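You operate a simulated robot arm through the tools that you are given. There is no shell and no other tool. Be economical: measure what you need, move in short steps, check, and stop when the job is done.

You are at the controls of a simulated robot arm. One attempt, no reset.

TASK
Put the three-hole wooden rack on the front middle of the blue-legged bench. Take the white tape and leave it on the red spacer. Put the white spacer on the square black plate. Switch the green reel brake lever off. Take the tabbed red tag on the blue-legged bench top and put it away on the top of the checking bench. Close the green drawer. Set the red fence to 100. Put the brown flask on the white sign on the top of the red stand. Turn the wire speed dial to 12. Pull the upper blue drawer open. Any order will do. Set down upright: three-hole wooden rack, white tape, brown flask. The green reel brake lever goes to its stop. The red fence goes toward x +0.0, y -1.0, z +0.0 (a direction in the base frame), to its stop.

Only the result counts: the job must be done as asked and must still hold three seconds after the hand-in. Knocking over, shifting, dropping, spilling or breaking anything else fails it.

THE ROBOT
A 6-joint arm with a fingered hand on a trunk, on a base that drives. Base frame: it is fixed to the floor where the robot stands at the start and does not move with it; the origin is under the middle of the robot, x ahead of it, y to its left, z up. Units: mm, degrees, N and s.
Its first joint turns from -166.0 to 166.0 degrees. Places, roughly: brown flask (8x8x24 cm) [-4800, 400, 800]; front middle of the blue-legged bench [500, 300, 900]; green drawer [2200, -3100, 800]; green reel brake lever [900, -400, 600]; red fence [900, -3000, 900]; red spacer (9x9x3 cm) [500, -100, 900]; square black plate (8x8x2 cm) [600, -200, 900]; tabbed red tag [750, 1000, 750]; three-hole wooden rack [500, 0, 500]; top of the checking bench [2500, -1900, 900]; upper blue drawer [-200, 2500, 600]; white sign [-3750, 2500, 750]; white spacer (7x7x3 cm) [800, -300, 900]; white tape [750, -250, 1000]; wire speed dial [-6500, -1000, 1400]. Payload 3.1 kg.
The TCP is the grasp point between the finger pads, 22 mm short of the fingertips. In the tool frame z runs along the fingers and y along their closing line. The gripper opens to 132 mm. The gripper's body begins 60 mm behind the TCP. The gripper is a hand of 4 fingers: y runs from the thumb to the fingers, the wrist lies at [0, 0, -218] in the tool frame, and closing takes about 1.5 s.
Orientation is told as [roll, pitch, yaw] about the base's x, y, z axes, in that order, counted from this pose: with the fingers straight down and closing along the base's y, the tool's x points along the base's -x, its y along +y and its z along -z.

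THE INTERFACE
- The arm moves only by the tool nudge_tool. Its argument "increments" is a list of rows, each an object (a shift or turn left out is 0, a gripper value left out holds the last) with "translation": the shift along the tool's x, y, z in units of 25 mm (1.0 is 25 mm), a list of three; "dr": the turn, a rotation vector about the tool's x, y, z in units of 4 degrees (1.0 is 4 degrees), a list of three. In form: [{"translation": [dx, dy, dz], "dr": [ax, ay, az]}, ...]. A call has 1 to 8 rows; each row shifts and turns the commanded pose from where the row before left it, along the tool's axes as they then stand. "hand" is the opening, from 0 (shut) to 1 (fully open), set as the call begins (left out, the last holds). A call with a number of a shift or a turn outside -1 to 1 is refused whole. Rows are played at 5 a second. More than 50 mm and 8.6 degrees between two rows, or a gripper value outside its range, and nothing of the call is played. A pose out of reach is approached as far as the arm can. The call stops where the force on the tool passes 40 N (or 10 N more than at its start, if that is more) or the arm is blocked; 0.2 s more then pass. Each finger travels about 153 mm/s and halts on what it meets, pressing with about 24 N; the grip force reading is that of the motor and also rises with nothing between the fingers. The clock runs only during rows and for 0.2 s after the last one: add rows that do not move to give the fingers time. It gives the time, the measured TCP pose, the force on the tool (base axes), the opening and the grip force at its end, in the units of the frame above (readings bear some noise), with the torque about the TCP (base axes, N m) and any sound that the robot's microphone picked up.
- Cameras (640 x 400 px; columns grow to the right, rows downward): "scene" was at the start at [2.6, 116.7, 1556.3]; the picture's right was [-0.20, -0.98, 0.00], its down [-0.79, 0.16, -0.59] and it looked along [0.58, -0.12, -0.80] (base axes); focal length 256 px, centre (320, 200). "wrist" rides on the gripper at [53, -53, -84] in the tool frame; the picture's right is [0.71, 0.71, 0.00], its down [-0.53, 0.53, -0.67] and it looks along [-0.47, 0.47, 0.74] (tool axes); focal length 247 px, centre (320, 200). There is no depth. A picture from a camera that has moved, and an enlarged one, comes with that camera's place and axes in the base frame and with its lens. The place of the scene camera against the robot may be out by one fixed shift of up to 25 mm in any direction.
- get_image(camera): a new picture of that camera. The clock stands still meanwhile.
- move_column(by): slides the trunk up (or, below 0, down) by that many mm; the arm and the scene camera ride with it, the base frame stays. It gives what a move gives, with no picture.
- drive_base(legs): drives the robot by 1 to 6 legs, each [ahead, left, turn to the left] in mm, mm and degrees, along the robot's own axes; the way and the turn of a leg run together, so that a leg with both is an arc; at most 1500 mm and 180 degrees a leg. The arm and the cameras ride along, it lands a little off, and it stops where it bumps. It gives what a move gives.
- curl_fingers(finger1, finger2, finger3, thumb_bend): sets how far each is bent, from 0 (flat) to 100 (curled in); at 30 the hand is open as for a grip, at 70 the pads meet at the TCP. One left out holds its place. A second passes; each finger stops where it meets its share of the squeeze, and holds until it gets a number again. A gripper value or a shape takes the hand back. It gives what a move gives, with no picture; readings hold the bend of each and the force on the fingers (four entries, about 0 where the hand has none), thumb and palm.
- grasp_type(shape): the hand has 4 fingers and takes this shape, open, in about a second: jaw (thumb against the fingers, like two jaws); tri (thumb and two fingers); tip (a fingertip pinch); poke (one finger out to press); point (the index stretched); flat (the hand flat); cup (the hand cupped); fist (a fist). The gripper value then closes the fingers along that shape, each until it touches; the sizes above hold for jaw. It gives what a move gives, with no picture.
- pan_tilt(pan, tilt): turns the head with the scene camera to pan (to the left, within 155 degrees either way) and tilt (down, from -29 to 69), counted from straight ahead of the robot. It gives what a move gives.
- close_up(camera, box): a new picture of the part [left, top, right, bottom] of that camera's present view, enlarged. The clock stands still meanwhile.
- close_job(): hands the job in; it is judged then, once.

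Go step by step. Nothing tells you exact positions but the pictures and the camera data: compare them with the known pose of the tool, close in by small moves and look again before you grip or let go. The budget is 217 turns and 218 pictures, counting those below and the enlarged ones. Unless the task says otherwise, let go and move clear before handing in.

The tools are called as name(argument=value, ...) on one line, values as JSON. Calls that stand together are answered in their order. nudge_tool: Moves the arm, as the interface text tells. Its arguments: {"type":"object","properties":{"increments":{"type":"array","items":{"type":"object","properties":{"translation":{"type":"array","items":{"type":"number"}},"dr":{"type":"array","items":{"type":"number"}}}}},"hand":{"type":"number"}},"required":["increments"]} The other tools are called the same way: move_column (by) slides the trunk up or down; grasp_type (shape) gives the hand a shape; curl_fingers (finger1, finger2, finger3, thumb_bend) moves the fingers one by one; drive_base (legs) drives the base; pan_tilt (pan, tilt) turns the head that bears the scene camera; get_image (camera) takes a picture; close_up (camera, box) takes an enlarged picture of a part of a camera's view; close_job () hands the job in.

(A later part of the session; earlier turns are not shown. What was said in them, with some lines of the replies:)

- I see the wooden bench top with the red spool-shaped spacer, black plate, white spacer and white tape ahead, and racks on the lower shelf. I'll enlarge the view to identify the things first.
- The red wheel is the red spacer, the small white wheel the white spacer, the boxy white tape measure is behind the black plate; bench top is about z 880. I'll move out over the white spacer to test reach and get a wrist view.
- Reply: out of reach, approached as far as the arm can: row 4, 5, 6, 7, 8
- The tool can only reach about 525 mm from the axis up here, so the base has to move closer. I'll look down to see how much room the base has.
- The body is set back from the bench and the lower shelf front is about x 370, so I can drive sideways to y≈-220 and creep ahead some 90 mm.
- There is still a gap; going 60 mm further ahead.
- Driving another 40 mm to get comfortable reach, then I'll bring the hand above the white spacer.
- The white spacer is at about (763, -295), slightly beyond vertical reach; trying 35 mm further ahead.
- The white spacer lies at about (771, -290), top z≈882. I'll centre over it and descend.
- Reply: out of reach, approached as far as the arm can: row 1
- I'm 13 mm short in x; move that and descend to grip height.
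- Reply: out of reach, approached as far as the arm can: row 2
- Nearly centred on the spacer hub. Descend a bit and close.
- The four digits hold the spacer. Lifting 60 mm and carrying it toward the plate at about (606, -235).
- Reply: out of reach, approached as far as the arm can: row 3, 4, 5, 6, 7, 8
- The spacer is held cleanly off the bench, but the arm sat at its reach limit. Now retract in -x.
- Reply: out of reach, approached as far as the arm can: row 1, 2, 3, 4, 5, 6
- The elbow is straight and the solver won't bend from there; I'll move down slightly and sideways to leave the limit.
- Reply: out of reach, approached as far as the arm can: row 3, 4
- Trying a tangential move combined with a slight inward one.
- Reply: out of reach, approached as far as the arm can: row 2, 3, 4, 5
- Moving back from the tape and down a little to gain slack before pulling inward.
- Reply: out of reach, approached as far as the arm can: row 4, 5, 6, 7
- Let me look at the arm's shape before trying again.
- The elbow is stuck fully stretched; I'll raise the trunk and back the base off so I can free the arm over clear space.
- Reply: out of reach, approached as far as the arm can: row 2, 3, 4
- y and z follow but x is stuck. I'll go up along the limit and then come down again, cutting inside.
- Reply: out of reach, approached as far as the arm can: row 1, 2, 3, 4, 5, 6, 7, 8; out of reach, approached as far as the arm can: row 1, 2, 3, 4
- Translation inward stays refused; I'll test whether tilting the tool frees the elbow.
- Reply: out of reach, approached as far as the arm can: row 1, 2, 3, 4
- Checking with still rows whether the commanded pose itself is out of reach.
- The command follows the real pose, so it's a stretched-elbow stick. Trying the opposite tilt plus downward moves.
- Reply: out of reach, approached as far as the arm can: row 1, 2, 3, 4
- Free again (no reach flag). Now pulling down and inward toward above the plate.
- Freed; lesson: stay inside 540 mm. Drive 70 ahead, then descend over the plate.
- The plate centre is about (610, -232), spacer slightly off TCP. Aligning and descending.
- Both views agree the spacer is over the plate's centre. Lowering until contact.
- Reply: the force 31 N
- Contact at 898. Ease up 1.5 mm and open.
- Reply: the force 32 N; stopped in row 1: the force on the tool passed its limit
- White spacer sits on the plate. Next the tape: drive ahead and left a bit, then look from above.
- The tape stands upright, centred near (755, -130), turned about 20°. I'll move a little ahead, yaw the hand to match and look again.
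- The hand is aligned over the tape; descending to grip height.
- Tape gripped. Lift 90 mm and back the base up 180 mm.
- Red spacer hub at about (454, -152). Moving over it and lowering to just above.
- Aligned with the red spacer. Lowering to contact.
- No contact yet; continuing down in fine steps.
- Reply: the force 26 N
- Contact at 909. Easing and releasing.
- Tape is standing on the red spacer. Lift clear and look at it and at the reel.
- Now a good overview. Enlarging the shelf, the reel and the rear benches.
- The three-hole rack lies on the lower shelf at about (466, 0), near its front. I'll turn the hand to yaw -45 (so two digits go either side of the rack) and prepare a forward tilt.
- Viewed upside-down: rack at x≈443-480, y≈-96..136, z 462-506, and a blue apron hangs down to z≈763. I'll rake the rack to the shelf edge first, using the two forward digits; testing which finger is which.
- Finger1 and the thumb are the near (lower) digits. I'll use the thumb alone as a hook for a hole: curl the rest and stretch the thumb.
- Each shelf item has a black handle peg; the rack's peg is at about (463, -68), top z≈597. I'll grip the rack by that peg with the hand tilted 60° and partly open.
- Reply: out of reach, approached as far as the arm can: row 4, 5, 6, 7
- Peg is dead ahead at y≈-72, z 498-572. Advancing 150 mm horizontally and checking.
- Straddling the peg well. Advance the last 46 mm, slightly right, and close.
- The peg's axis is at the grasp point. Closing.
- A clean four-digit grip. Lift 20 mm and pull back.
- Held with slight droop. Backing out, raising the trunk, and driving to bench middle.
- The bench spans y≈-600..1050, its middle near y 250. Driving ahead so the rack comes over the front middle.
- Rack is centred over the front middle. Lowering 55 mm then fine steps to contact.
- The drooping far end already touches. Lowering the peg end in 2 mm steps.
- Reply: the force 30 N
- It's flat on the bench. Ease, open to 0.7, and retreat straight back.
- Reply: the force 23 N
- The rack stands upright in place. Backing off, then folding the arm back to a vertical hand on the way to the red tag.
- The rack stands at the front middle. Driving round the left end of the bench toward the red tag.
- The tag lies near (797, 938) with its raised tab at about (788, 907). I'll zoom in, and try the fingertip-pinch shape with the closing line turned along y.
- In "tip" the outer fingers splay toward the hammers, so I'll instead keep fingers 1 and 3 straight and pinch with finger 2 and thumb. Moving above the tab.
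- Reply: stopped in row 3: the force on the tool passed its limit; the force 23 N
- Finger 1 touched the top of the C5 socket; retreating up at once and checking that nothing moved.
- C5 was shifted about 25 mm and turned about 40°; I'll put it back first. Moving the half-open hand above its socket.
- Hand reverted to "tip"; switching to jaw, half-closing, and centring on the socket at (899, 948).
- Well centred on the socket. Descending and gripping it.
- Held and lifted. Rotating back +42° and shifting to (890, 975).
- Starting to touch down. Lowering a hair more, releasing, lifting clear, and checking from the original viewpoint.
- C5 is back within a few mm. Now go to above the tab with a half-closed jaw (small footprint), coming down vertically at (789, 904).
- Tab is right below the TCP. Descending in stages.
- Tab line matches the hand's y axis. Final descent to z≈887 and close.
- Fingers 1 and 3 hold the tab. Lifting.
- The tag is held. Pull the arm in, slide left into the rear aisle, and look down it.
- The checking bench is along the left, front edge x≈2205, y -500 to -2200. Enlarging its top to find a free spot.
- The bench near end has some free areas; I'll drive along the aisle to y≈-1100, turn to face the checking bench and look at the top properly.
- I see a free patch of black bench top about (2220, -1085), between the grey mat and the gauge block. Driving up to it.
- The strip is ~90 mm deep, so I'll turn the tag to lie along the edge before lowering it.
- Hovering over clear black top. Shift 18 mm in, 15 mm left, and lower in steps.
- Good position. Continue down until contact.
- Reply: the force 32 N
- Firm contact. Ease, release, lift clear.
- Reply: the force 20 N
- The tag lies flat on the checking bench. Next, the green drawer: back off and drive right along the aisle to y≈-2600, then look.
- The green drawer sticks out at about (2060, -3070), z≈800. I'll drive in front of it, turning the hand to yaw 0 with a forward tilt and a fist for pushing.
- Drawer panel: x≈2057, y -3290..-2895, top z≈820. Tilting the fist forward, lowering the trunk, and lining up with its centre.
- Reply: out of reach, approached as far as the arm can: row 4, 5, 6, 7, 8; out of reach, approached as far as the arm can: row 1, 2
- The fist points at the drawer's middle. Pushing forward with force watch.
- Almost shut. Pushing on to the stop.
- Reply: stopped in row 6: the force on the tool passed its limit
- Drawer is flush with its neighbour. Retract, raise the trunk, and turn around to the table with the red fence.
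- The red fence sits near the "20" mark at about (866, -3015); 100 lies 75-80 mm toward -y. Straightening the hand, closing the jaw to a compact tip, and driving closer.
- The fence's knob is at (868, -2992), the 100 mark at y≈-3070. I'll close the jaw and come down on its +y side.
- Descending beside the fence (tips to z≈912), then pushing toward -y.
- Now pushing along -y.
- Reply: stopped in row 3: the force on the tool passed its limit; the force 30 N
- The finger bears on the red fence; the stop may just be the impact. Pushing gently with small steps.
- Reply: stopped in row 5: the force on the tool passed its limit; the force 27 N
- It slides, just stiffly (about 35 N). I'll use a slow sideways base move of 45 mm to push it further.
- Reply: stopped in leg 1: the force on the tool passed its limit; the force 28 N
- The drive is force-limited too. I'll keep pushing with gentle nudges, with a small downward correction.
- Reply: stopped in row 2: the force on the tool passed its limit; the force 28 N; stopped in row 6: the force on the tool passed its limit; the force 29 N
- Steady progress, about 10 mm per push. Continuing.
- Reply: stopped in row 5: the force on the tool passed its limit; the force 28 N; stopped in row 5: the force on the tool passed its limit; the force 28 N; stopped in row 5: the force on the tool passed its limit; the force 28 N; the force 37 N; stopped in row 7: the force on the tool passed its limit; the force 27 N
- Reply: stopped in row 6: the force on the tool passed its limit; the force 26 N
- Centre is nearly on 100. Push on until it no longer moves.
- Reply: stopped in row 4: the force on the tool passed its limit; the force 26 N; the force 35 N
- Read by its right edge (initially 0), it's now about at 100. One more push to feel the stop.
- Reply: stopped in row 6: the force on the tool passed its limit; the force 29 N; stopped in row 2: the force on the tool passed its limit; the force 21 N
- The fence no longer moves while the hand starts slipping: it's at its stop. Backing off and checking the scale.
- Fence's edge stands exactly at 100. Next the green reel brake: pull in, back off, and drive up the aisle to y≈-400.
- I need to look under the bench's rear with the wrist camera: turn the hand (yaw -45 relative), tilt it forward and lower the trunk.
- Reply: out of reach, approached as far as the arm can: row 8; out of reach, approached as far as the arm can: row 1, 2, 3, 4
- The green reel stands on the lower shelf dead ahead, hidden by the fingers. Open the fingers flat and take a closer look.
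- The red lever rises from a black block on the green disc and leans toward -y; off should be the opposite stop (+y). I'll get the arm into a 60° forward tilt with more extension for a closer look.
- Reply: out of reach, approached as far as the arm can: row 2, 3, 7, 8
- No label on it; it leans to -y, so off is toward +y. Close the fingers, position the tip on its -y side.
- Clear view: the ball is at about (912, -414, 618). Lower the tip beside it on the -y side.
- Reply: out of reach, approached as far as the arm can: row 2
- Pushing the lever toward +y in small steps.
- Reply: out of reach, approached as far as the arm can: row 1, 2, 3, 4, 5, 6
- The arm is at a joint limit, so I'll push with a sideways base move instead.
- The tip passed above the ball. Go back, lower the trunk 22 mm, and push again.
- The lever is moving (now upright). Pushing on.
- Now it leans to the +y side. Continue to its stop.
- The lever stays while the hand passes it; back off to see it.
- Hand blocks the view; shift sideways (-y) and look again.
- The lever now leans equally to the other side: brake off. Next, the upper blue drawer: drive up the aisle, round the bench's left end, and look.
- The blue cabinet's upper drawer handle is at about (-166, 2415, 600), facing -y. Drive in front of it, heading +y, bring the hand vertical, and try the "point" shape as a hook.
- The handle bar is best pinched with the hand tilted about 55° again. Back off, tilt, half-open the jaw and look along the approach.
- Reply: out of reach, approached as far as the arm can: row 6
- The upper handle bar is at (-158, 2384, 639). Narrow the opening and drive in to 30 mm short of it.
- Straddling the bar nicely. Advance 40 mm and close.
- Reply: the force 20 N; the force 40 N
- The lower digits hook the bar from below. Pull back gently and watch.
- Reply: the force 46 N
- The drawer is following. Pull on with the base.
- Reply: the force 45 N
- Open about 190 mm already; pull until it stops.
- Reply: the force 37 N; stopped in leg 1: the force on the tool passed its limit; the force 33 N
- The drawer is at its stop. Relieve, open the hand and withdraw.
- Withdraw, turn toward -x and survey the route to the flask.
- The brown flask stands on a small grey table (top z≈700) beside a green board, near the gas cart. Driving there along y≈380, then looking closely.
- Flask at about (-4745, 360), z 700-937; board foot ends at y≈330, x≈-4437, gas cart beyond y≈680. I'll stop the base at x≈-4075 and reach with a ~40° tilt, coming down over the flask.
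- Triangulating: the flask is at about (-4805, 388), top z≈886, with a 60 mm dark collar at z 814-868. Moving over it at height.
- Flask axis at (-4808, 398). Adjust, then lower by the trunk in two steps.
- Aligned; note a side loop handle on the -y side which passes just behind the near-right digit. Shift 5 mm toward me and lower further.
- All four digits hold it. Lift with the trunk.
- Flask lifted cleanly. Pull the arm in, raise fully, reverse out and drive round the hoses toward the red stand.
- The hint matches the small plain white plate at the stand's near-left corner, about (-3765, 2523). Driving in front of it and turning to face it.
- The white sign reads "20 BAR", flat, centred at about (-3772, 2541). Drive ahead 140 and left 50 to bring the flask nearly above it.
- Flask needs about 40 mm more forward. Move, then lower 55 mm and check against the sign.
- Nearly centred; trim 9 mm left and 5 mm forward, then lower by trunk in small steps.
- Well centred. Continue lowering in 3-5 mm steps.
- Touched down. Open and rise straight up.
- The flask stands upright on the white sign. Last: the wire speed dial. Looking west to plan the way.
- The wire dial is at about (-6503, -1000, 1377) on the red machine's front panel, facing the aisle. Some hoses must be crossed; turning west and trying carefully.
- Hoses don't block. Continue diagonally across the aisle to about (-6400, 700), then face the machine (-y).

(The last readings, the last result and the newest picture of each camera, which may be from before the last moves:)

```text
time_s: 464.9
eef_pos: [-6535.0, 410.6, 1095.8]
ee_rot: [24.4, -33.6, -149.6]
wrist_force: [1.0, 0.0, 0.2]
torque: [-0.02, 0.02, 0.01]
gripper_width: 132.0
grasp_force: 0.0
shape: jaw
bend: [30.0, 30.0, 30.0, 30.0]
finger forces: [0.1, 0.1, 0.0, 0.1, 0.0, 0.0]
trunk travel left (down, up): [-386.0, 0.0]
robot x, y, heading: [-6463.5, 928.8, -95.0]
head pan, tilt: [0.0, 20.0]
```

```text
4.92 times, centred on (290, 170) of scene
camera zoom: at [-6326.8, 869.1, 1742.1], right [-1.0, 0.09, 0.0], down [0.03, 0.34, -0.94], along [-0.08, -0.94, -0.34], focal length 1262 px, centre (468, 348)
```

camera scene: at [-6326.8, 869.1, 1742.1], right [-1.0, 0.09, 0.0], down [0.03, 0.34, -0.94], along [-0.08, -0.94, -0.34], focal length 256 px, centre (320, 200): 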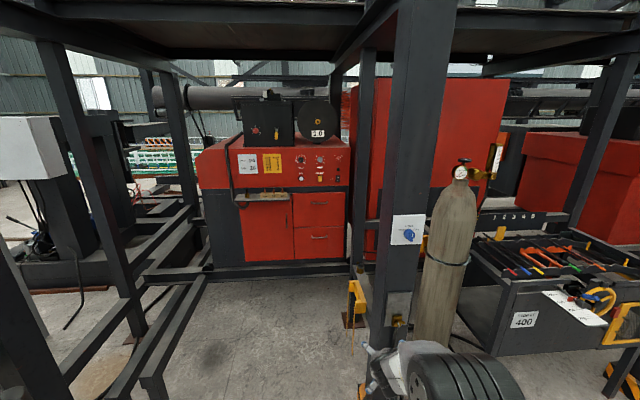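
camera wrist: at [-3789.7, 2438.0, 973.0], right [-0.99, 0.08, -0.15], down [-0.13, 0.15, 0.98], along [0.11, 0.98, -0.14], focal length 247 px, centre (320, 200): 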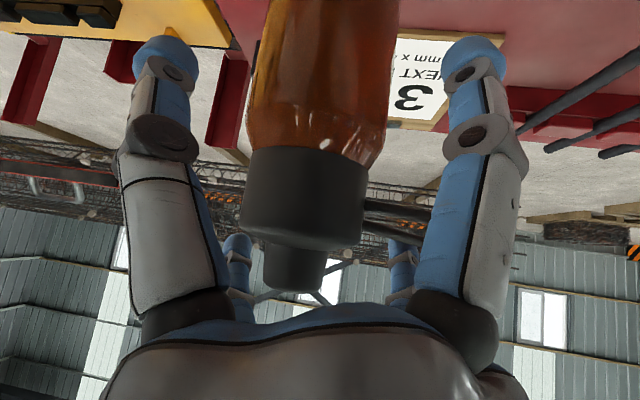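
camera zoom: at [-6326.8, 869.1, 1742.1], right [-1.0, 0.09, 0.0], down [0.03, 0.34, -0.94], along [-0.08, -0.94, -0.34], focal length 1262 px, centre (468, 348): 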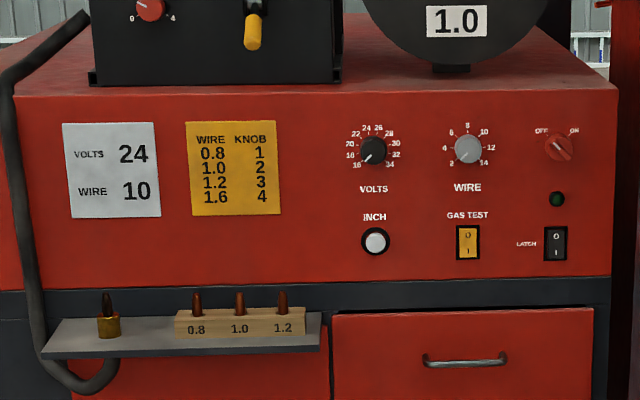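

The WIRE knob points at 2 (lower left); 12 is at 3 o'clock, so it needs about 225° clockwise. Dial at ≈(-6478, -998, 1384). Entering the bay at x≈-6340 (clear of the column), then raising the hand to horizontal.

drive_base(legs=[[0, 125, 5], [1100, 0, 0]])

nudge_tool(hand=0.6, increments=[{"translation": [-0.89, 0.37, -0.4], "dr": [-0.74, -0.74, 0]}, {"translation": [-0.89, 0.37, -0.4], "dr": [-0.74, -0.74, 0]}, {"translation": [-0.89, 0.37, -0.4], "dr": [-0.74, -0.74, 0]}, {"translation": [-0.89, 0.37, -0.4], "dr": [-0.74, -0.74, 0]}, {"translation": [-0.89, 0.37, -0.4], "dr": [-0.74, -0.74, 0]}, {"translation": [-0.89, 0.37, -0.4], "dr": [-0.74, -0.74, 0]}])

nudge_tool(increments=[{"translation": [-0.96, 0.44, 0], "dr": [-0.74, -0.74, 0]}, {"translation": [-0.96, 0.44, 0], "dr": [-0.74, -0.74, 0]}, {"translation": [-0.96, 0.44, 0], "dr": [-0.74, -0.74, 0]}, {"translation": [-0.96, 0.44, 0], "dr": [-0.74, -0.74, 0]}, {"translation": [-0.96, 0.44, 0], "dr": [-0.74, -0.74, 0]}, {"translation": [-0.96, 0.44, 0], "dr": [-0.74, -0.74, 0]}])

get_image(camera="wrist")

```text
time_s: 471.4
eef_pos: [-6383.0, -692.3, 1097.4]
ee_rot: [24.4, -33.5, -145.8]
wrist_force: [1.1, 0.4, 0.2]
torque: [-0.03, 0.0, -0.03]
gripper_width: 132.0
grasp_force: 0.0
shape: jaw
bend: [30.0, 30.0, 30.0, 30.0]
finger forces: [0.0, 0.1, 0.1, 0.0, 0.0, 0.0]
trunk travel left (down, up): [-386.0, 0.0]
robot x, y, heading: [-6342.1, -167.1, -91.1]
head pan, tilt: [0.0, 20.0]
```

```text
time_s: 472.8
eef_pos: [-6411.6, -729.8, 1245.8]
ee_rot: [51.6, -47.7, -160.5]
wrist_force: [0.1, -0.4, 0.0]
torque: [-0.01, 0.03, 0.0]
gripper_width: 79.5
grasp_force: 0.1
shape: jaw
bend: [32.0, 32.0, 32.0, 70.0]
finger forces: [0.1, 0.0, 0.0, 0.0, 0.1, 0.0]
out of reach, approached as far as the arm can: row 6
trunk travel left (down, up): [-386.0, 0.0]
robot x, y, heading: [-6346.4, -165.6, -91.3]
head pan, tilt: [0.0, 20.0]
```

```text
time_s: 474.1
eef_pos: [-6370.6, -775.9, 1422.1]
ee_rot: [90.1, -53.5, 172.9]
wrist_force: [0.0, 0.3, -0.1]
torque: [0.02, 0.03, 0.01]
gripper_width: 79.8
grasp_force: 0.1
shape: jaw
bend: [32.0, 32.0, 32.0, 70.0]
finger forces: [0.0, 0.0, 0.0, 0.1, 0.0, 0.0]
out of reach, approached as far as the arm can: row 1, 2, 3, 4, 5, 6
trunk travel left (down, up): [-386.0, 0.0]
robot x, y, heading: [-6344.8, -169.0, -91.2]
head pan, tilt: [0.0, 20.0]
```

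```text
32 pictures are left
camera wrist: at [-6370.7, -690.0, 1347.9], right [0.98, -0.12, -0.15], down [0.19, 0.65, 0.74], along [0.01, -0.75, 0.66], focal length 247 px, centre (320, 200)
```

wrist: 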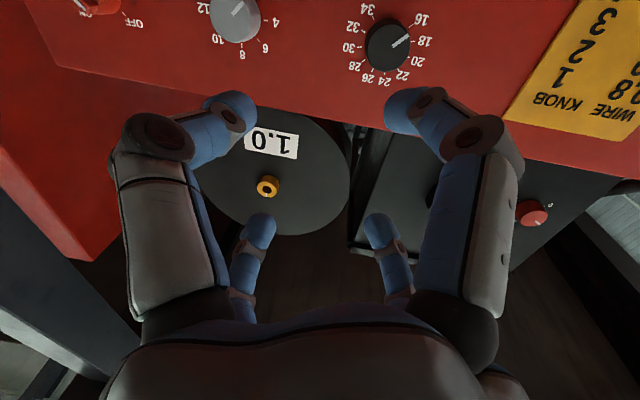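

The hand is horizontal now; the knob is at about (-6488, ~-990, 1388). Correct the 7° azimuth and line up with it.

nudge_tool(increments=[{"dr": [-0.7, 0.51, 0]}, {"dr": [-0.7, 0.51, 0]}, {"translation": [-0.33, -0.91, 0]}, {"translation": [-0.33, -0.91, 0]}, {"translation": [-0.33, -0.91, 0]}, {"translation": [-0.33, -0.91, 0]}, {"translation": [-0.33, -0.91, 0]}])

get_image(camera="wrist")

```text
time_s: 475.8
eef_pos: [-6348.6, -783.6, 1428.4]
ee_rot: [89.5, -53.5, 175.8]
wrist_force: [-0.2, 0.6, 0.7]
torque: [-0.01, -0.01, 0.04]
gripper_width: 80.0
grasp_force: 0.0
shape: jaw
bend: [32.0, 32.0, 32.0, 70.0]
finger forces: [0.0, 0.0, 0.0, 0.0, 0.1, 0.0]
out of reach, approached as far as the arm can: row 1, 2, 3, 4, 5, 6, 7
trunk travel left (down, up): [-386.0, 0.0]
robot x, y, heading: [-6343.8, -165.8, -90.9]
head pan, tilt: [0.0, 20.0]
```

```text
31 pictures are left
camera wrist: at [-6352.3, -697.5, 1353.5], right [0.99, -0.08, -0.15], down [0.16, 0.65, 0.74], along [0.04, -0.75, 0.66], focal length 247 px, centre (320, 200)
```

wrist: 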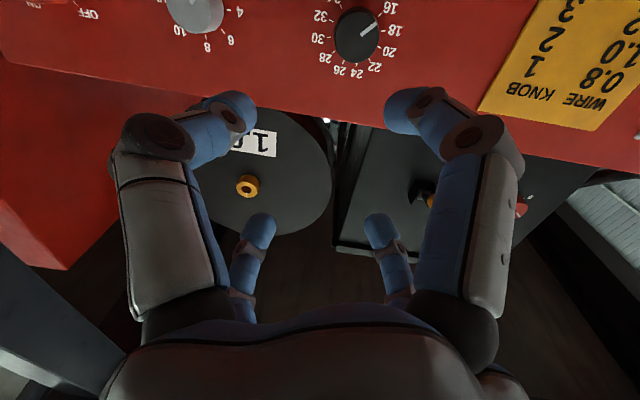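

The arm is at a wrist limit here; straighten it: back the base off 130 mm and reach forward.

drive_base(legs=[[-130, 0, 0.9]])

nudge_tool(increments=[{"translation": [0, 0, 0.7]}, {"translation": [0, 0, 0.7]}, {"translation": [0, 0, 0.7]}, {"translation": [0, 0, 0.7]}, {"translation": [0, 0, 0.7]}, {"translation": [0, 0, 0.7]}])

nudge_tool(increments=[{"translation": [0.8, -0.6, 0]}, {"translation": [0.8, -0.6, 0]}, {"translation": [-0.33, -0.91, 0]}, {"translation": [-0.33, -0.91, 0]}])

```text
time_s: 477.0
eef_pos: [-6334.5, -653.6, 1427.1]
ee_rot: [89.4, -53.5, 176.8]
wrist_force: [0.3, -0.3, 0.3]
torque: [0.0, -0.03, 0.0]
gripper_width: 79.7
grasp_force: 0.1
shape: jaw
bend: [32.0, 32.0, 32.0, 70.0]
finger forces: [0.0, 0.0, 0.0, 0.0, 0.0, 0.1]
trunk travel left (down, up): [-386.0, 0.0]
robot x, y, heading: [-6341.9, -38.7, -90.2]
head pan, tilt: [0.0, 20.0]
```

```text
time_s: 478.4
eef_pos: [-6341.0, -761.3, 1424.5]
ee_rot: [89.4, -53.5, 176.9]
wrist_force: [0.2, -0.5, -0.3]
torque: [0.02, -0.01, 0.02]
gripper_width: 79.8
grasp_force: 0.2
shape: jaw
bend: [32.0, 32.0, 32.0, 70.0]
finger forces: [0.0, 0.1, 0.1, 0.0, 0.1, 0.1]
trunk travel left (down, up): [-386.0, 0.0]
robot x, y, heading: [-6342.9, -38.5, -89.9]
head pan, tilt: [0.0, 20.0]
```

```text
time_s: 479.4
eef_pos: [-6360.8, -770.2, 1372.4]
ee_rot: [88.8, -53.5, 176.4]
wrist_force: [0.0, 1.2, 0.2]
torque: [-0.02, -0.06, 0.0]
gripper_width: 80.0
grasp_force: 0.0
shape: jaw
bend: [32.0, 32.0, 32.0, 70.0]
finger forces: [0.1, 0.0, 0.0, 0.0, 0.0, 0.1]
out of reach, approached as far as the arm can: row 3, 4
trunk travel left (down, up): [-386.0, 0.0]
robot x, y, heading: [-6342.4, -35.5, -90.3]
head pan, tilt: [0.0, 20.0]
```

Try correcting azimuth now that the arm is straighter, and shift the base 60 mm right.

nudge_tool(increments=[{"translation": [0, 0, 0.2], "dr": [-0.7, 0.51, 0]}])

drive_base(legs=[[0, -60, 0]])

nudge_tool(increments=[{"translation": [-0.5, -0.65, 0]}, {"translation": [-0.5, -0.65, 0]}, {"translation": [-0.5, -0.65, 0]}])

get_image(camera="wrist")

```text
time_s: 479.8
eef_pos: [-6339.2, -793.3, 1381.2]
ee_rot: [88.6, -53.5, 179.4]
wrist_force: [0.6, 0.5, 0.2]
torque: [-0.01, -0.03, 0.03]
gripper_width: 79.7
grasp_force: 0.2
shape: jaw
bend: [32.0, 32.0, 32.0, 70.0]
finger forces: [0.0, 0.0, 0.0, 0.0, 0.0, 0.0]
out of reach, approached as far as the arm can: row 1
trunk travel left (down, up): [-386.0, 0.0]
robot x, y, heading: [-6342.0, -41.3, -90.2]
head pan, tilt: [0.0, 20.0]
```

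```text
time_s: 480.8
eef_pos: [-6373.4, -791.3, 1382.8]
ee_rot: [88.9, -53.3, 179.2]
wrist_force: [-1.5, 0.2, 0.7]
torque: [0.04, 0.0, 0.01]
gripper_width: 79.7
grasp_force: 0.0
shape: jaw
bend: [32.0, 32.0, 32.0, 70.0]
finger forces: [0.1, 0.1, 0.0, 0.0, 0.0, 0.0]
trunk travel left (down, up): [-386.0, 0.0]
robot x, y, heading: [-6369.2, -34.0, -90.2]
head pan, tilt: [0.0, 20.0]
stopped in leg 1: the robot was blocked; the commanded pose is now the measured one
```

```text
time_s: 481.6
eef_pos: [-6402.0, -799.6, 1379.9]
ee_rot: [84.7, -53.4, -177.9]
wrist_force: [0.1, -0.3, -0.5]
torque: [0.02, 0.01, -0.02]
gripper_width: 79.6
grasp_force: 0.0
shape: jaw
bend: [32.0, 32.0, 32.0, 70.0]
finger forces: [0.0, 0.0, 0.0, 0.0, 0.0, 0.0]
out of reach, approached as far as the arm can: row 1, 2, 3
trunk travel left (down, up): [-386.0, 0.0]
robot x, y, heading: [-6369.9, -37.4, -90.1]
head pan, tilt: [0.0, 20.0]
```

```text
30 pictures are left
camera wrist: at [-6411.1, -711.0, 1310.1], right [0.99, -0.03, -0.15], down [0.13, 0.62, 0.77], along [0.07, -0.78, 0.62], focal length 247 px, centre (320, 200)
```

wrist: 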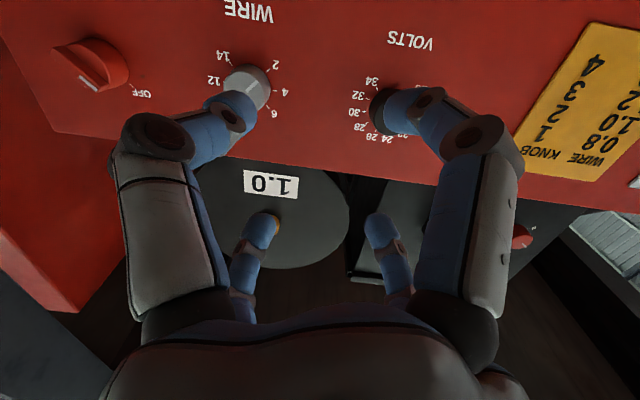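

Blocked by the column on the right. I'll shift left 40, advance 140, then turn right about 8° to bring the hand in front of the WIRE knob.

drive_base(legs=[[0, 35, 0], [130, 0, 0], [0, 0, -7.5]])

get_image(camera="wrist")

```text
time_s: 483.9
eef_pos: [-6469.0, -920.3, 1379.2]
ee_rot: [84.9, -53.3, 174.6]
wrist_force: [0.0, 0.1, 0.3]
torque: [0.0, 0.01, 0.0]
gripper_width: 80.0
grasp_force: 0.0
shape: jaw
bend: [32.0, 32.0, 32.0, 70.0]
finger forces: [0.0, 0.0, 0.0, 0.0, 0.0, 0.0]
trunk travel left (down, up): [-386.0, 0.0]
robot x, y, heading: [-6336.3, -166.5, -98.0]
head pan, tilt: [0.0, 20.0]
```

```text
29 pictures are left
camera wrist: at [-6465.0, -831.1, 1309.5], right [0.98, -0.16, -0.15], down [0.21, 0.6, 0.77], along [-0.03, -0.78, 0.62], focal length 247 px, centre (320, 200)
```

wrist: 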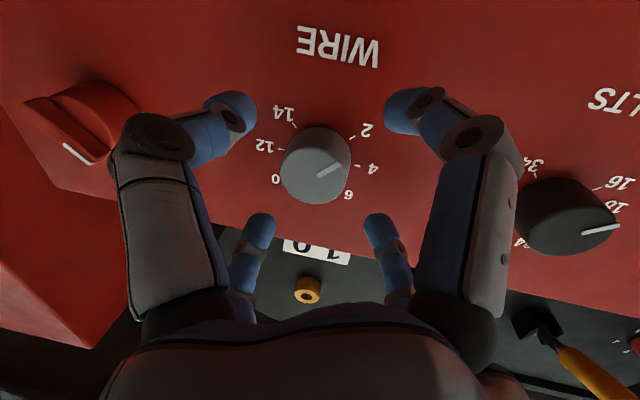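

Triangulation puts the knob face at y≈-938, dead on the tool axis. Advance 12 mm and grip it.

nudge_tool(increments=[{"translation": [0, 0, 0.25]}, {"translation": [0, 0, 0.25]}])

nudge_tool(hand=0, increments=[{}, {}, {}, {}, {}, {}, {}])

get_image(camera="wrist")

```text
time_s: 484.5
eef_pos: [-6469.0, -924.5, 1378.9]
ee_rot: [85.1, -53.3, 174.9]
wrist_force: [0.8, -0.6, -0.4]
torque: [0.04, 0.0, 0.01]
gripper_width: 79.7
grasp_force: 0.1
shape: jaw
bend: [32.0, 32.0, 32.0, 70.0]
finger forces: [0.0, 0.0, 0.0, 0.1, 0.0, 0.1]
out of reach, approached as far as the arm can: row 1, 2
trunk travel left (down, up): [-386.0, 0.0]
robot x, y, heading: [-6332.1, -170.4, -97.7]
head pan, tilt: [0.0, 20.0]
```

```text
time_s: 486.1
eef_pos: [-6466.2, -921.4, 1380.4]
ee_rot: [85.3, -53.5, 174.7]
wrist_force: [5.0, 5.1, 0.9]
torque: [0.12, 0.01, 0.15]
gripper_width: 9.5
grasp_force: 24.1
shape: jaw
bend: [65.0, 75.0, 49.0, 81.0]
finger forces: [31.3, 20.4, 21.7, 0.0, 0.0, 0.0]
trunk travel left (down, up): [-386.0, 0.0]
robot x, y, heading: [-6336.7, -170.7, -97.9]
head pan, tilt: [0.0, 20.0]
```

```text
28 pictures are left
camera wrist: at [-6463.9, -833.2, 1309.8], right [0.98, -0.15, -0.15], down [0.21, 0.61, 0.77], along [-0.02, -0.78, 0.62], focal length 247 px, centre (320, 200)
```

wrist: 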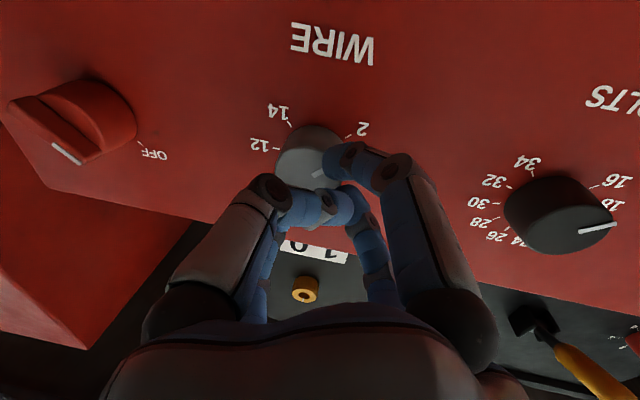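

Fingers closed just in front of the knob. Open, move the base 28 mm closer, and look.

nudge_tool(hand=0.6, increments=[{}, {}, {}, {}])

drive_base(legs=[[28, 0, -0.3]])

get_image(camera="wrist")

```text
time_s: 487.1
eef_pos: [-6467.9, -924.6, 1378.4]
ee_rot: [85.3, -53.4, 174.8]
wrist_force: [0.1, -0.3, -0.1]
torque: [0.01, -0.03, 0.05]
gripper_width: 78.8
grasp_force: 0.1
shape: jaw
bend: [32.0, 32.0, 32.0, 70.0]
finger forces: [0.0, 0.1, 0.0, 0.0, 0.0, 0.0]
trunk travel left (down, up): [-386.0, 0.0]
robot x, y, heading: [-6334.4, -169.1, -98.0]
head pan, tilt: [0.0, 20.0]
```

```text
time_s: 488.1
eef_pos: [-6475.5, -944.7, 1382.9]
ee_rot: [85.6, -53.4, 174.2]
wrist_force: [0.2, 14.4, -0.6]
torque: [-0.12, 0.0, 0.42]
gripper_width: 76.6
grasp_force: 0.0
shape: jaw
bend: [31.0, 83.0, 32.0, 70.0]
finger forces: [1.8, 12.4, 0.0, 0.1, 0.1, 0.0]
trunk travel left (down, up): [-386.0, 0.0]
robot x, y, heading: [-6334.6, -194.3, -98.2]
head pan, tilt: [0.0, 20.0]
stopped in leg 1: the force on the tool passed its limit (the readings are from after the stop); the commanded pose is now the measured one
```

```text
27 pictures are left
camera wrist: at [-6472.4, -855.8, 1312.8], right [0.98, -0.15, -0.15], down [0.21, 0.61, 0.77], along [-0.03, -0.78, 0.63], focal length 247 px, centre (320, 200)
```

wrist: 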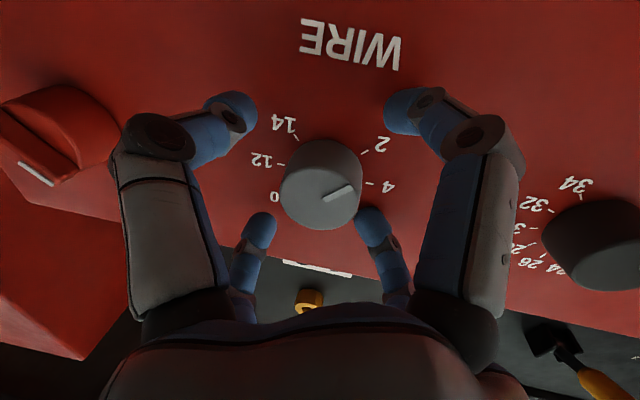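

A fingertip touches the panel, so depth is right and the knob is centred. Back off 3 mm and close.

drive_base(legs=[[-5, 0, 0]])

nudge_tool(hand=0, increments=[{}, {}, {}, {}, {}, {}, {}])

get_image(camera="wrist")

```text
time_s: 488.8
eef_pos: [-6475.2, -942.7, 1383.1]
ee_rot: [85.5, -53.4, 174.4]
wrist_force: [-1.5, 6.4, 1.1]
torque: [-0.14, -0.05, 0.17]
gripper_width: 77.7
grasp_force: 0.1
shape: jaw
bend: [32.0, 33.0, 32.0, 70.0]
finger forces: [0.0, 6.0, 0.1, 0.0, 0.0, 0.1]
trunk travel left (down, up): [-386.0, 0.0]
robot x, y, heading: [-6336.9, -187.4, -97.7]
head pan, tilt: [0.0, 20.0]
```

```text
time_s: 490.4
eef_pos: [-6475.9, -943.4, 1381.6]
ee_rot: [85.3, -53.3, 174.4]
wrist_force: [-3.6, 4.1, -2.3]
torque: [0.07, 0.01, -0.01]
gripper_width: 30.8
grasp_force: 23.8
shape: jaw
bend: [77.0, 82.0, 78.0, 70.0]
finger forces: [23.9, 16.4, 22.3, 0.0, 23.6, 0.0]
trunk travel left (down, up): [-386.0, 0.0]
robot x, y, heading: [-6337.6, -190.0, -98.0]
head pan, tilt: [0.0, 20.0]
```

```text
26 pictures are left
camera wrist: at [-6472.9, -853.8, 1311.0], right [0.98, -0.15, -0.15], down [0.21, 0.61, 0.77], along [-0.03, -0.78, 0.62], focal length 247 px, centre (320, 200)
```

wrist: 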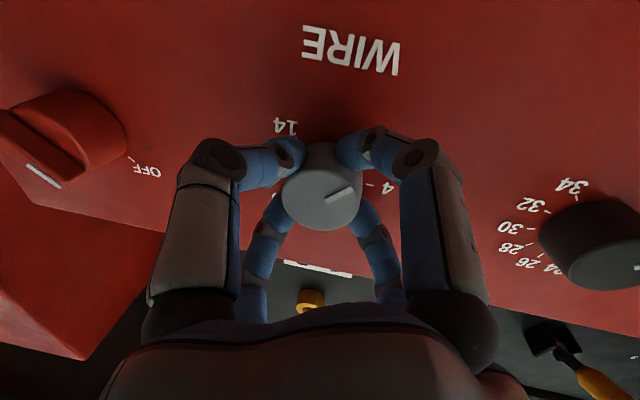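

All four digits hold the knob. Rotate clockwise: first 32°.

nudge_tool(increments=[{"dr": [0, 0, 1]}, {"dr": [0, 0, 1]}, {"dr": [0, 0, 1]}, {"dr": [0, 0, 1]}, {"dr": [0, 0, 1]}, {"dr": [0, 0, 1]}, {"dr": [0, 0, 1]}, {"dr": [0, 0, 1]}])

get_image(camera="wrist")

```text
time_s: 492.2
eef_pos: [-6473.3, -943.2, 1380.5]
ee_rot: [87.0, -21.4, 171.9]
wrist_force: [4.6, 9.2, -7.1]
torque: [0.49, -0.02, 0.34]
gripper_width: 30.5
grasp_force: 23.5
shape: jaw
bend: [78.0, 82.0, 78.0, 70.0]
finger forces: [29.9, 15.2, 21.0, 0.0, 25.2, 0.0]
trunk travel left (down, up): [-386.0, 0.0]
robot x, y, heading: [-6338.3, -189.7, -98.2]
head pan, tilt: [0.0, 20.0]
```

```text
25 pictures are left
camera wrist: at [-6430.1, -860.8, 1315.9], right [0.9, -0.17, 0.4], down [-0.19, 0.67, 0.71], along [-0.39, -0.72, 0.58], focal length 247 px, centre (320, 200)
```

wrist: 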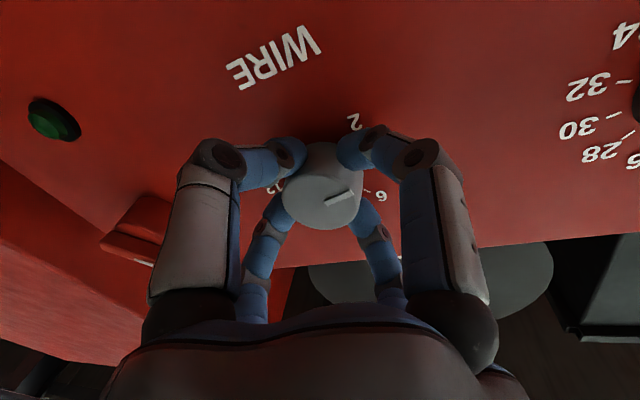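

Turning the right way (pointer approaching 6's side). Continue another 96°.

nudge_tool(increments=[{"dr": [0, 0, 1]}, {"dr": [0, 0, 1]}, {"dr": [0, 0, 1]}, {"dr": [0, 0, 1]}, {"dr": [0, 0, 1]}, {"dr": [0, 0, 1]}, {"dr": [0, 0, 1]}, {"dr": [0, 0, 1]}])

nudge_tool(increments=[{"dr": [0, 0, 1]}, {"dr": [0, 0, 1]}, {"dr": [0, 0, 1]}, {"dr": [0, 0, 1]}, {"dr": [0, 0, 1]}, {"dr": [0, 0, 1]}, {"dr": [0, 0, 1]}, {"dr": [0, 0, 1]}])

nudge_tool(increments=[{"dr": [0, 0, 1]}, {"dr": [0, 0, 1]}, {"dr": [0, 0, 1]}, {"dr": [0, 0, 1]}, {"dr": [0, 0, 1]}, {"dr": [0, 0, 1]}, {"dr": [0, 0, 1]}, {"dr": [0, 0, 1]}])

get_image(camera="wrist")

```text
time_s: 494.0
eef_pos: [-6471.0, -941.7, 1380.5]
ee_rot: [87.2, 10.5, 170.3]
wrist_force: [10.5, 6.0, -6.2]
torque: [0.46, -0.01, 0.74]
gripper_width: 30.3
grasp_force: 24.5
shape: jaw
bend: [77.0, 81.0, 77.0, 69.0]
finger forces: [32.6, 14.1, 19.8, 0.0, 28.0, 0.1]
trunk travel left (down, up): [-386.0, 0.0]
robot x, y, heading: [-6335.5, -189.0, -98.1]
head pan, tilt: [0.0, 20.0]
```

```text
time_s: 495.8
eef_pos: [-6469.4, -942.5, 1382.6]
ee_rot: [86.6, 42.2, 168.5]
wrist_force: [16.3, 2.2, 0.8]
torque: [0.21, 0.04, 0.86]
gripper_width: 30.1
grasp_force: 24.3
shape: jaw
bend: [77.0, 81.0, 77.0, 68.0]
finger forces: [30.4, 14.8, 19.1, 0.1, 31.6, 0.1]
trunk travel left (down, up): [-386.0, 0.0]
robot x, y, heading: [-6338.6, -189.4, -98.3]
head pan, tilt: [0.0, 20.0]
```

```text
time_s: 497.6
eef_pos: [-6469.0, -940.6, 1383.5]
ee_rot: [81.4, 74.1, 162.5]
wrist_force: [15.3, -11.0, 23.7]
torque: [-0.32, 0.21, 0.77]
gripper_width: 29.4
grasp_force: 24.1
shape: jaw
bend: [53.0, 80.0, 77.0, 68.0]
finger forces: [27.6, 17.2, 17.2, 0.0, 26.8, 0.0]
out of reach, approached as far as the arm can: row 7
trunk travel left (down, up): [-386.0, 0.0]
robot x, y, heading: [-6337.1, -185.7, -98.1]
head pan, tilt: [0.0, 20.0]
```

```text
24 pictures are left
camera wrist: at [-6391.1, -868.4, 1423.8], right [-0.49, 0.04, 0.87], down [-0.53, 0.78, -0.34], along [-0.69, -0.63, -0.36], focal length 247 px, centre (320, 200)
```

wrist: 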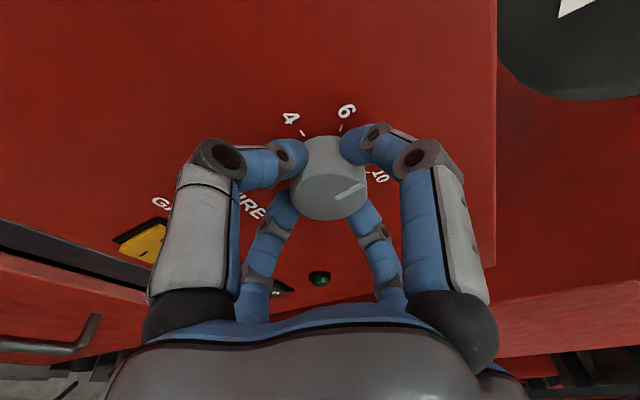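

Pointer now at about 8 (initial was exactly 2). Another 90° needed; continue.

nudge_tool(increments=[{"dr": [0, 0, 1]}, {"dr": [0, 0, 1]}, {"dr": [0, 0, 1]}, {"dr": [0, 0, 1]}, {"dr": [0, 0, 1]}, {"dr": [0, 0, 1]}, {"dr": [0, 0, 1]}, {"dr": [0, 0, 1]}])

get_image(camera="wrist")

```text
time_s: 499.4
eef_pos: [-6469.2, -939.6, 1385.3]
ee_rot: [-82.8, 73.4, -2.2]
wrist_force: [9.2, -15.6, 29.0]
torque: [-0.4, 0.22, 0.68]
gripper_width: 28.7
grasp_force: 23.8
shape: jaw
bend: [53.0, 80.0, 77.0, 69.0]
finger forces: [22.8, 16.2, 18.5, 0.0, 28.7, 0.0]
trunk travel left (down, up): [-386.0, 0.0]
robot x, y, heading: [-6336.8, -183.1, -98.1]
head pan, tilt: [0.0, 20.0]
```

```text
23 pictures are left
camera wrist: at [-6420.6, -863.5, 1454.5], right [-0.87, 0.12, 0.48], down [-0.24, 0.74, -0.63], along [-0.43, -0.66, -0.61], focal length 247 px, centre (320, 200)
```

wrist: 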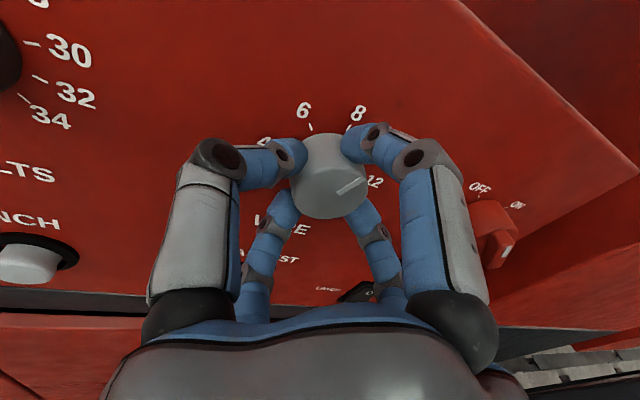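

About 9.6 now. Continue 32° more.

nudge_tool(increments=[{"dr": [0, 0, 1]}, {"dr": [0, 0, 1]}, {"dr": [0, 0, 1]}, {"dr": [0, 0, 1]}, {"dr": [0, 0, 1]}, {"dr": [0, 0, 1]}, {"dr": [0, 0, 1]}, {"dr": [0, 0, 1]}])

nudge_tool(increments=[{"dr": [0, 0, 1]}, {"dr": [0, 0, 1]}, {"dr": [0, 0, 1]}])

get_image(camera="wrist")

```text
time_s: 501.2
eef_pos: [-6468.9, -938.2, 1387.2]
ee_rot: [-87.7, 41.5, -7.7]
wrist_force: [4.4, -21.0, 32.4]
torque: [-0.49, 0.21, 0.5]
gripper_width: 27.9
grasp_force: 24.4
shape: jaw
bend: [53.0, 80.0, 77.0, 70.0]
finger forces: [23.2, 13.2, 20.4, 0.1, 26.0, 0.0]
trunk travel left (down, up): [-386.0, 0.0]
robot x, y, heading: [-6334.2, -187.5, -98.2]
head pan, tilt: [0.0, 20.0]
```

```text
time_s: 502.0
eef_pos: [-6470.8, -936.3, 1388.4]
ee_rot: [-88.3, 29.5, -8.6]
wrist_force: [0.8, -20.9, 34.5]
torque: [-0.56, 0.18, 0.46]
gripper_width: 27.6
grasp_force: 23.8
shape: jaw
bend: [53.0, 81.0, 78.0, 70.0]
finger forces: [24.3, 12.5, 20.8, 0.0, 25.1, 0.0]
out of reach, approached as far as the arm can: row 3
trunk travel left (down, up): [-386.0, 0.0]
robot x, y, heading: [-6340.6, -193.3, -98.2]
head pan, tilt: [0.0, 20.0]
```

```text
22 pictures are left
camera wrist: at [-6477.0, -852.3, 1461.5], right [-0.95, 0.17, -0.27], down [0.31, 0.65, -0.7], along [0.06, -0.75, -0.66], focal length 247 px, centre (320, 200)
```

wrist: 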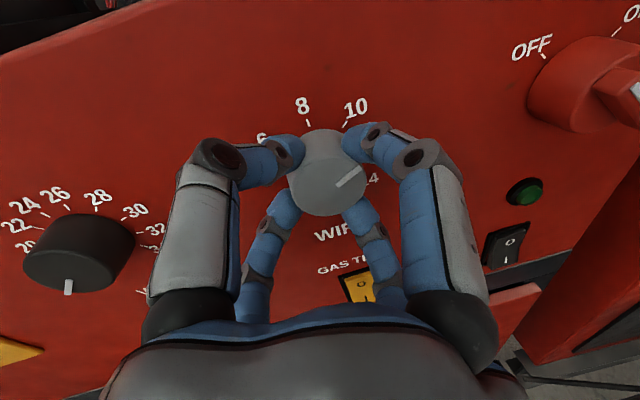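

Roughly 11.2 now. Relieve the side load a little and turn the last ~16°.

nudge_tool(increments=[{"translation": [0.1, -0.17, 0.06]}, {"dr": [0, 0, 1]}, {"dr": [0, 0, 1]}, {"dr": [0, 0, 1]}, {"dr": [0, 0, 1]}])

close_up(camera="wrist", box=[240, 80, 440, 230])

```text
time_s: 503.2
eef_pos: [-6470.3, -936.9, 1386.3]
ee_rot: [-88.1, 13.5, -9.5]
wrist_force: [-9.6, -24.1, 31.7]
torque: [-0.46, 0.2, 0.26]
gripper_width: 27.3
grasp_force: 23.9
shape: jaw
bend: [53.0, 81.0, 78.0, 70.0]
finger forces: [24.8, 12.3, 20.5, 0.1, 22.2, 0.0]
out of reach, approached as far as the arm can: row 1
trunk travel left (down, up): [-386.0, 0.0]
robot x, y, heading: [-6337.2, -188.0, -98.3]
head pan, tilt: [0.0, 20.0]
```

```text
2.67 times, centred on (340, 155) of wrist
camera zoom: at [-6495.8, -848.6, 1454.1], right [-0.84, 0.16, -0.52], down [0.5, 0.61, -0.61], along [0.22, -0.77, -0.59], focal length 659 px, centre (267, 320)
```

zoom: 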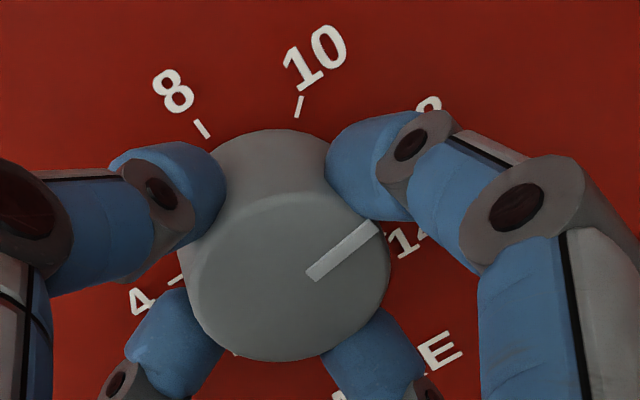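

Reads about 11.7. Turn 8° more, then release and check with a clear view.

nudge_tool(increments=[{"dr": [0, 0, 1]}, {"dr": [0, 0, 1]}, {}])

nudge_tool(hand=0.6, increments=[{}, {}, {}, {}])

drive_base(legs=[[-60, 0, 0]])

close_up(camera="wrist", box=[220, 60, 420, 220])

```text
time_s: 504.0
eef_pos: [-6470.6, -937.9, 1386.9]
ee_rot: [-88.1, 5.3, -9.9]
wrist_force: [-14.8, -20.4, 30.4]
torque: [-0.46, 0.21, 0.21]
gripper_width: 27.1
grasp_force: 24.4
shape: jaw
bend: [53.0, 81.0, 78.0, 70.0]
finger forces: [25.5, 13.0, 21.6, 0.0, 21.9, 0.0]
trunk travel left (down, up): [-386.0, 0.0]
robot x, y, heading: [-6336.6, -188.6, -98.2]
head pan, tilt: [0.0, 20.0]
```

```text
time_s: 505.0
eef_pos: [-6466.2, -937.6, 1381.5]
ee_rot: [-87.1, 5.5, -9.6]
wrist_force: [0.1, 0.0, -0.7]
torque: [0.0, -0.03, 0.0]
gripper_width: 78.6
grasp_force: 0.1
shape: jaw
bend: [32.0, 32.0, 32.0, 70.0]
finger forces: [0.0, 0.1, 0.1, 0.1, 0.0, 0.0]
trunk travel left (down, up): [-386.0, 0.0]
robot x, y, heading: [-6335.1, -187.7, -98.3]
head pan, tilt: [0.0, 20.0]
```

```text
time_s: 506.0
eef_pos: [-6458.6, -878.6, 1381.2]
ee_rot: [-87.2, 5.5, -9.7]
wrist_force: [-0.4, 0.0, 0.2]
torque: [0.01, 0.01, 0.0]
gripper_width: 78.7
grasp_force: 0.1
shape: jaw
bend: [32.0, 32.0, 32.0, 70.0]
finger forces: [0.0, 0.0, 0.0, 0.0, 0.0, 0.0]
trunk travel left (down, up): [-386.0, 0.0]
robot x, y, heading: [-6329.1, -129.4, -98.4]
head pan, tilt: [0.0, 20.0]
```

```text
2.50 times, centred on (320, 140) of wrist
camera zoom: at [-6492.5, -787.8, 1443.7], right [-0.75, 0.16, -0.64], down [0.59, 0.6, -0.54], along [0.29, -0.78, -0.55], focal length 617 px, centre (320, 350)
```

zoom: 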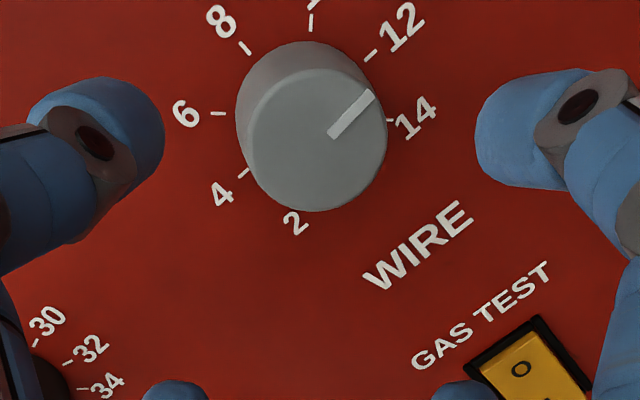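

The pointer looks at 12 (11.9-12.1). Confirm with the scene camera.

drive_base(legs=[[-200, 60, 0]])

pan_tilt(pan=-10, tilt=20)

get_image(camera="scene")

```text
time_s: 507.6
eef_pos: [-6364.9, -690.0, 1381.2]
ee_rot: [-87.2, 5.5, -9.2]
wrist_force: [0.3, -0.1, 0.9]
torque: [-0.03, 0.03, -0.01]
gripper_width: 78.6
grasp_force: 0.1
shape: jaw
bend: [32.0, 32.0, 32.0, 70.0]
finger forces: [0.0, 0.0, 0.0, 0.0, 0.0, 0.0]
trunk travel left (down, up): [-386.0, 0.0]
robot x, y, heading: [-6240.3, 60.7, -97.5]
head pan, tilt: [0.0, 20.0]
```

```text
time_s: 508.3
eef_pos: [-6367.4, -690.4, 1382.0]
ee_rot: [-87.0, 5.5, -9.4]
wrist_force: [-0.5, 0.0, 0.1]
torque: [0.0, -0.01, -0.03]
gripper_width: 78.8
grasp_force: 0.1
shape: jaw
bend: [32.0, 32.0, 32.0, 70.0]
finger forces: [0.1, 0.1, 0.0, 0.0, 0.0, 0.1]
trunk travel left (down, up): [-386.0, 0.0]
robot x, y, heading: [-6242.9, 57.8, -97.7]
head pan, tilt: [-10.0, 20.0]
```

```text
19 pictures are left
camera scene: at [-6125.0, -7.0, 1742.2], right [-0.95, 0.3, 0.0], down [0.1, 0.33, -0.94], along [-0.28, -0.9, -0.34], focal length 256 px, centre (320, 200)
```

scene: 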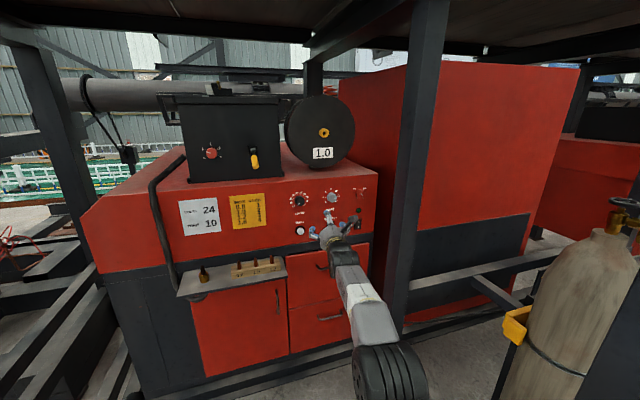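

close_up(camera="scene", box=[310, 180, 360, 215])

```text
11.43 times, centred on (335, 198) of scene
camera zoom: at [-6125.0, -7.0, 1742.2], right [-0.95, 0.3, 0.0], down [0.1, 0.33, -0.94], along [-0.28, -0.9, -0.34], focal length 2929 px, centre (149, 229)
```

zoom: 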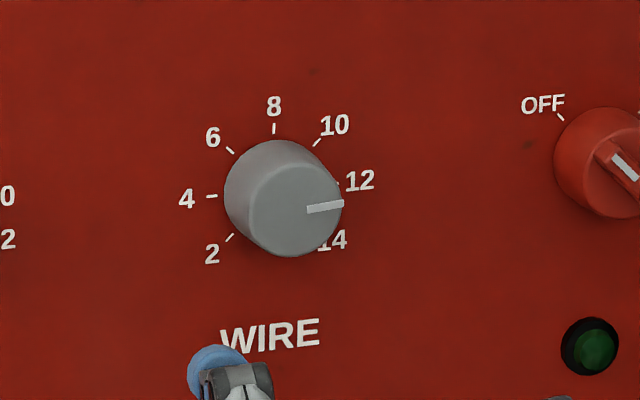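

The scene view shows the WIRE pointer at about 11.8, close to 12, and the hand is clear. The earlier steps all checked out when I did them, so I'm handing in.

close_job()

```text
The job is handed in.
```

The job is handed in with all ten steps done, but three points carry some doubt:
- **Wire speed dial:** it reads about 11.8 rather than exactly 12.
- **C5 socket:** I knocked it while reaching for the red tag. I put it back to within about 7 mm of where it stood.
- **Reel brake lever:** it carries no on/off label, so I took its opposite stop as off.
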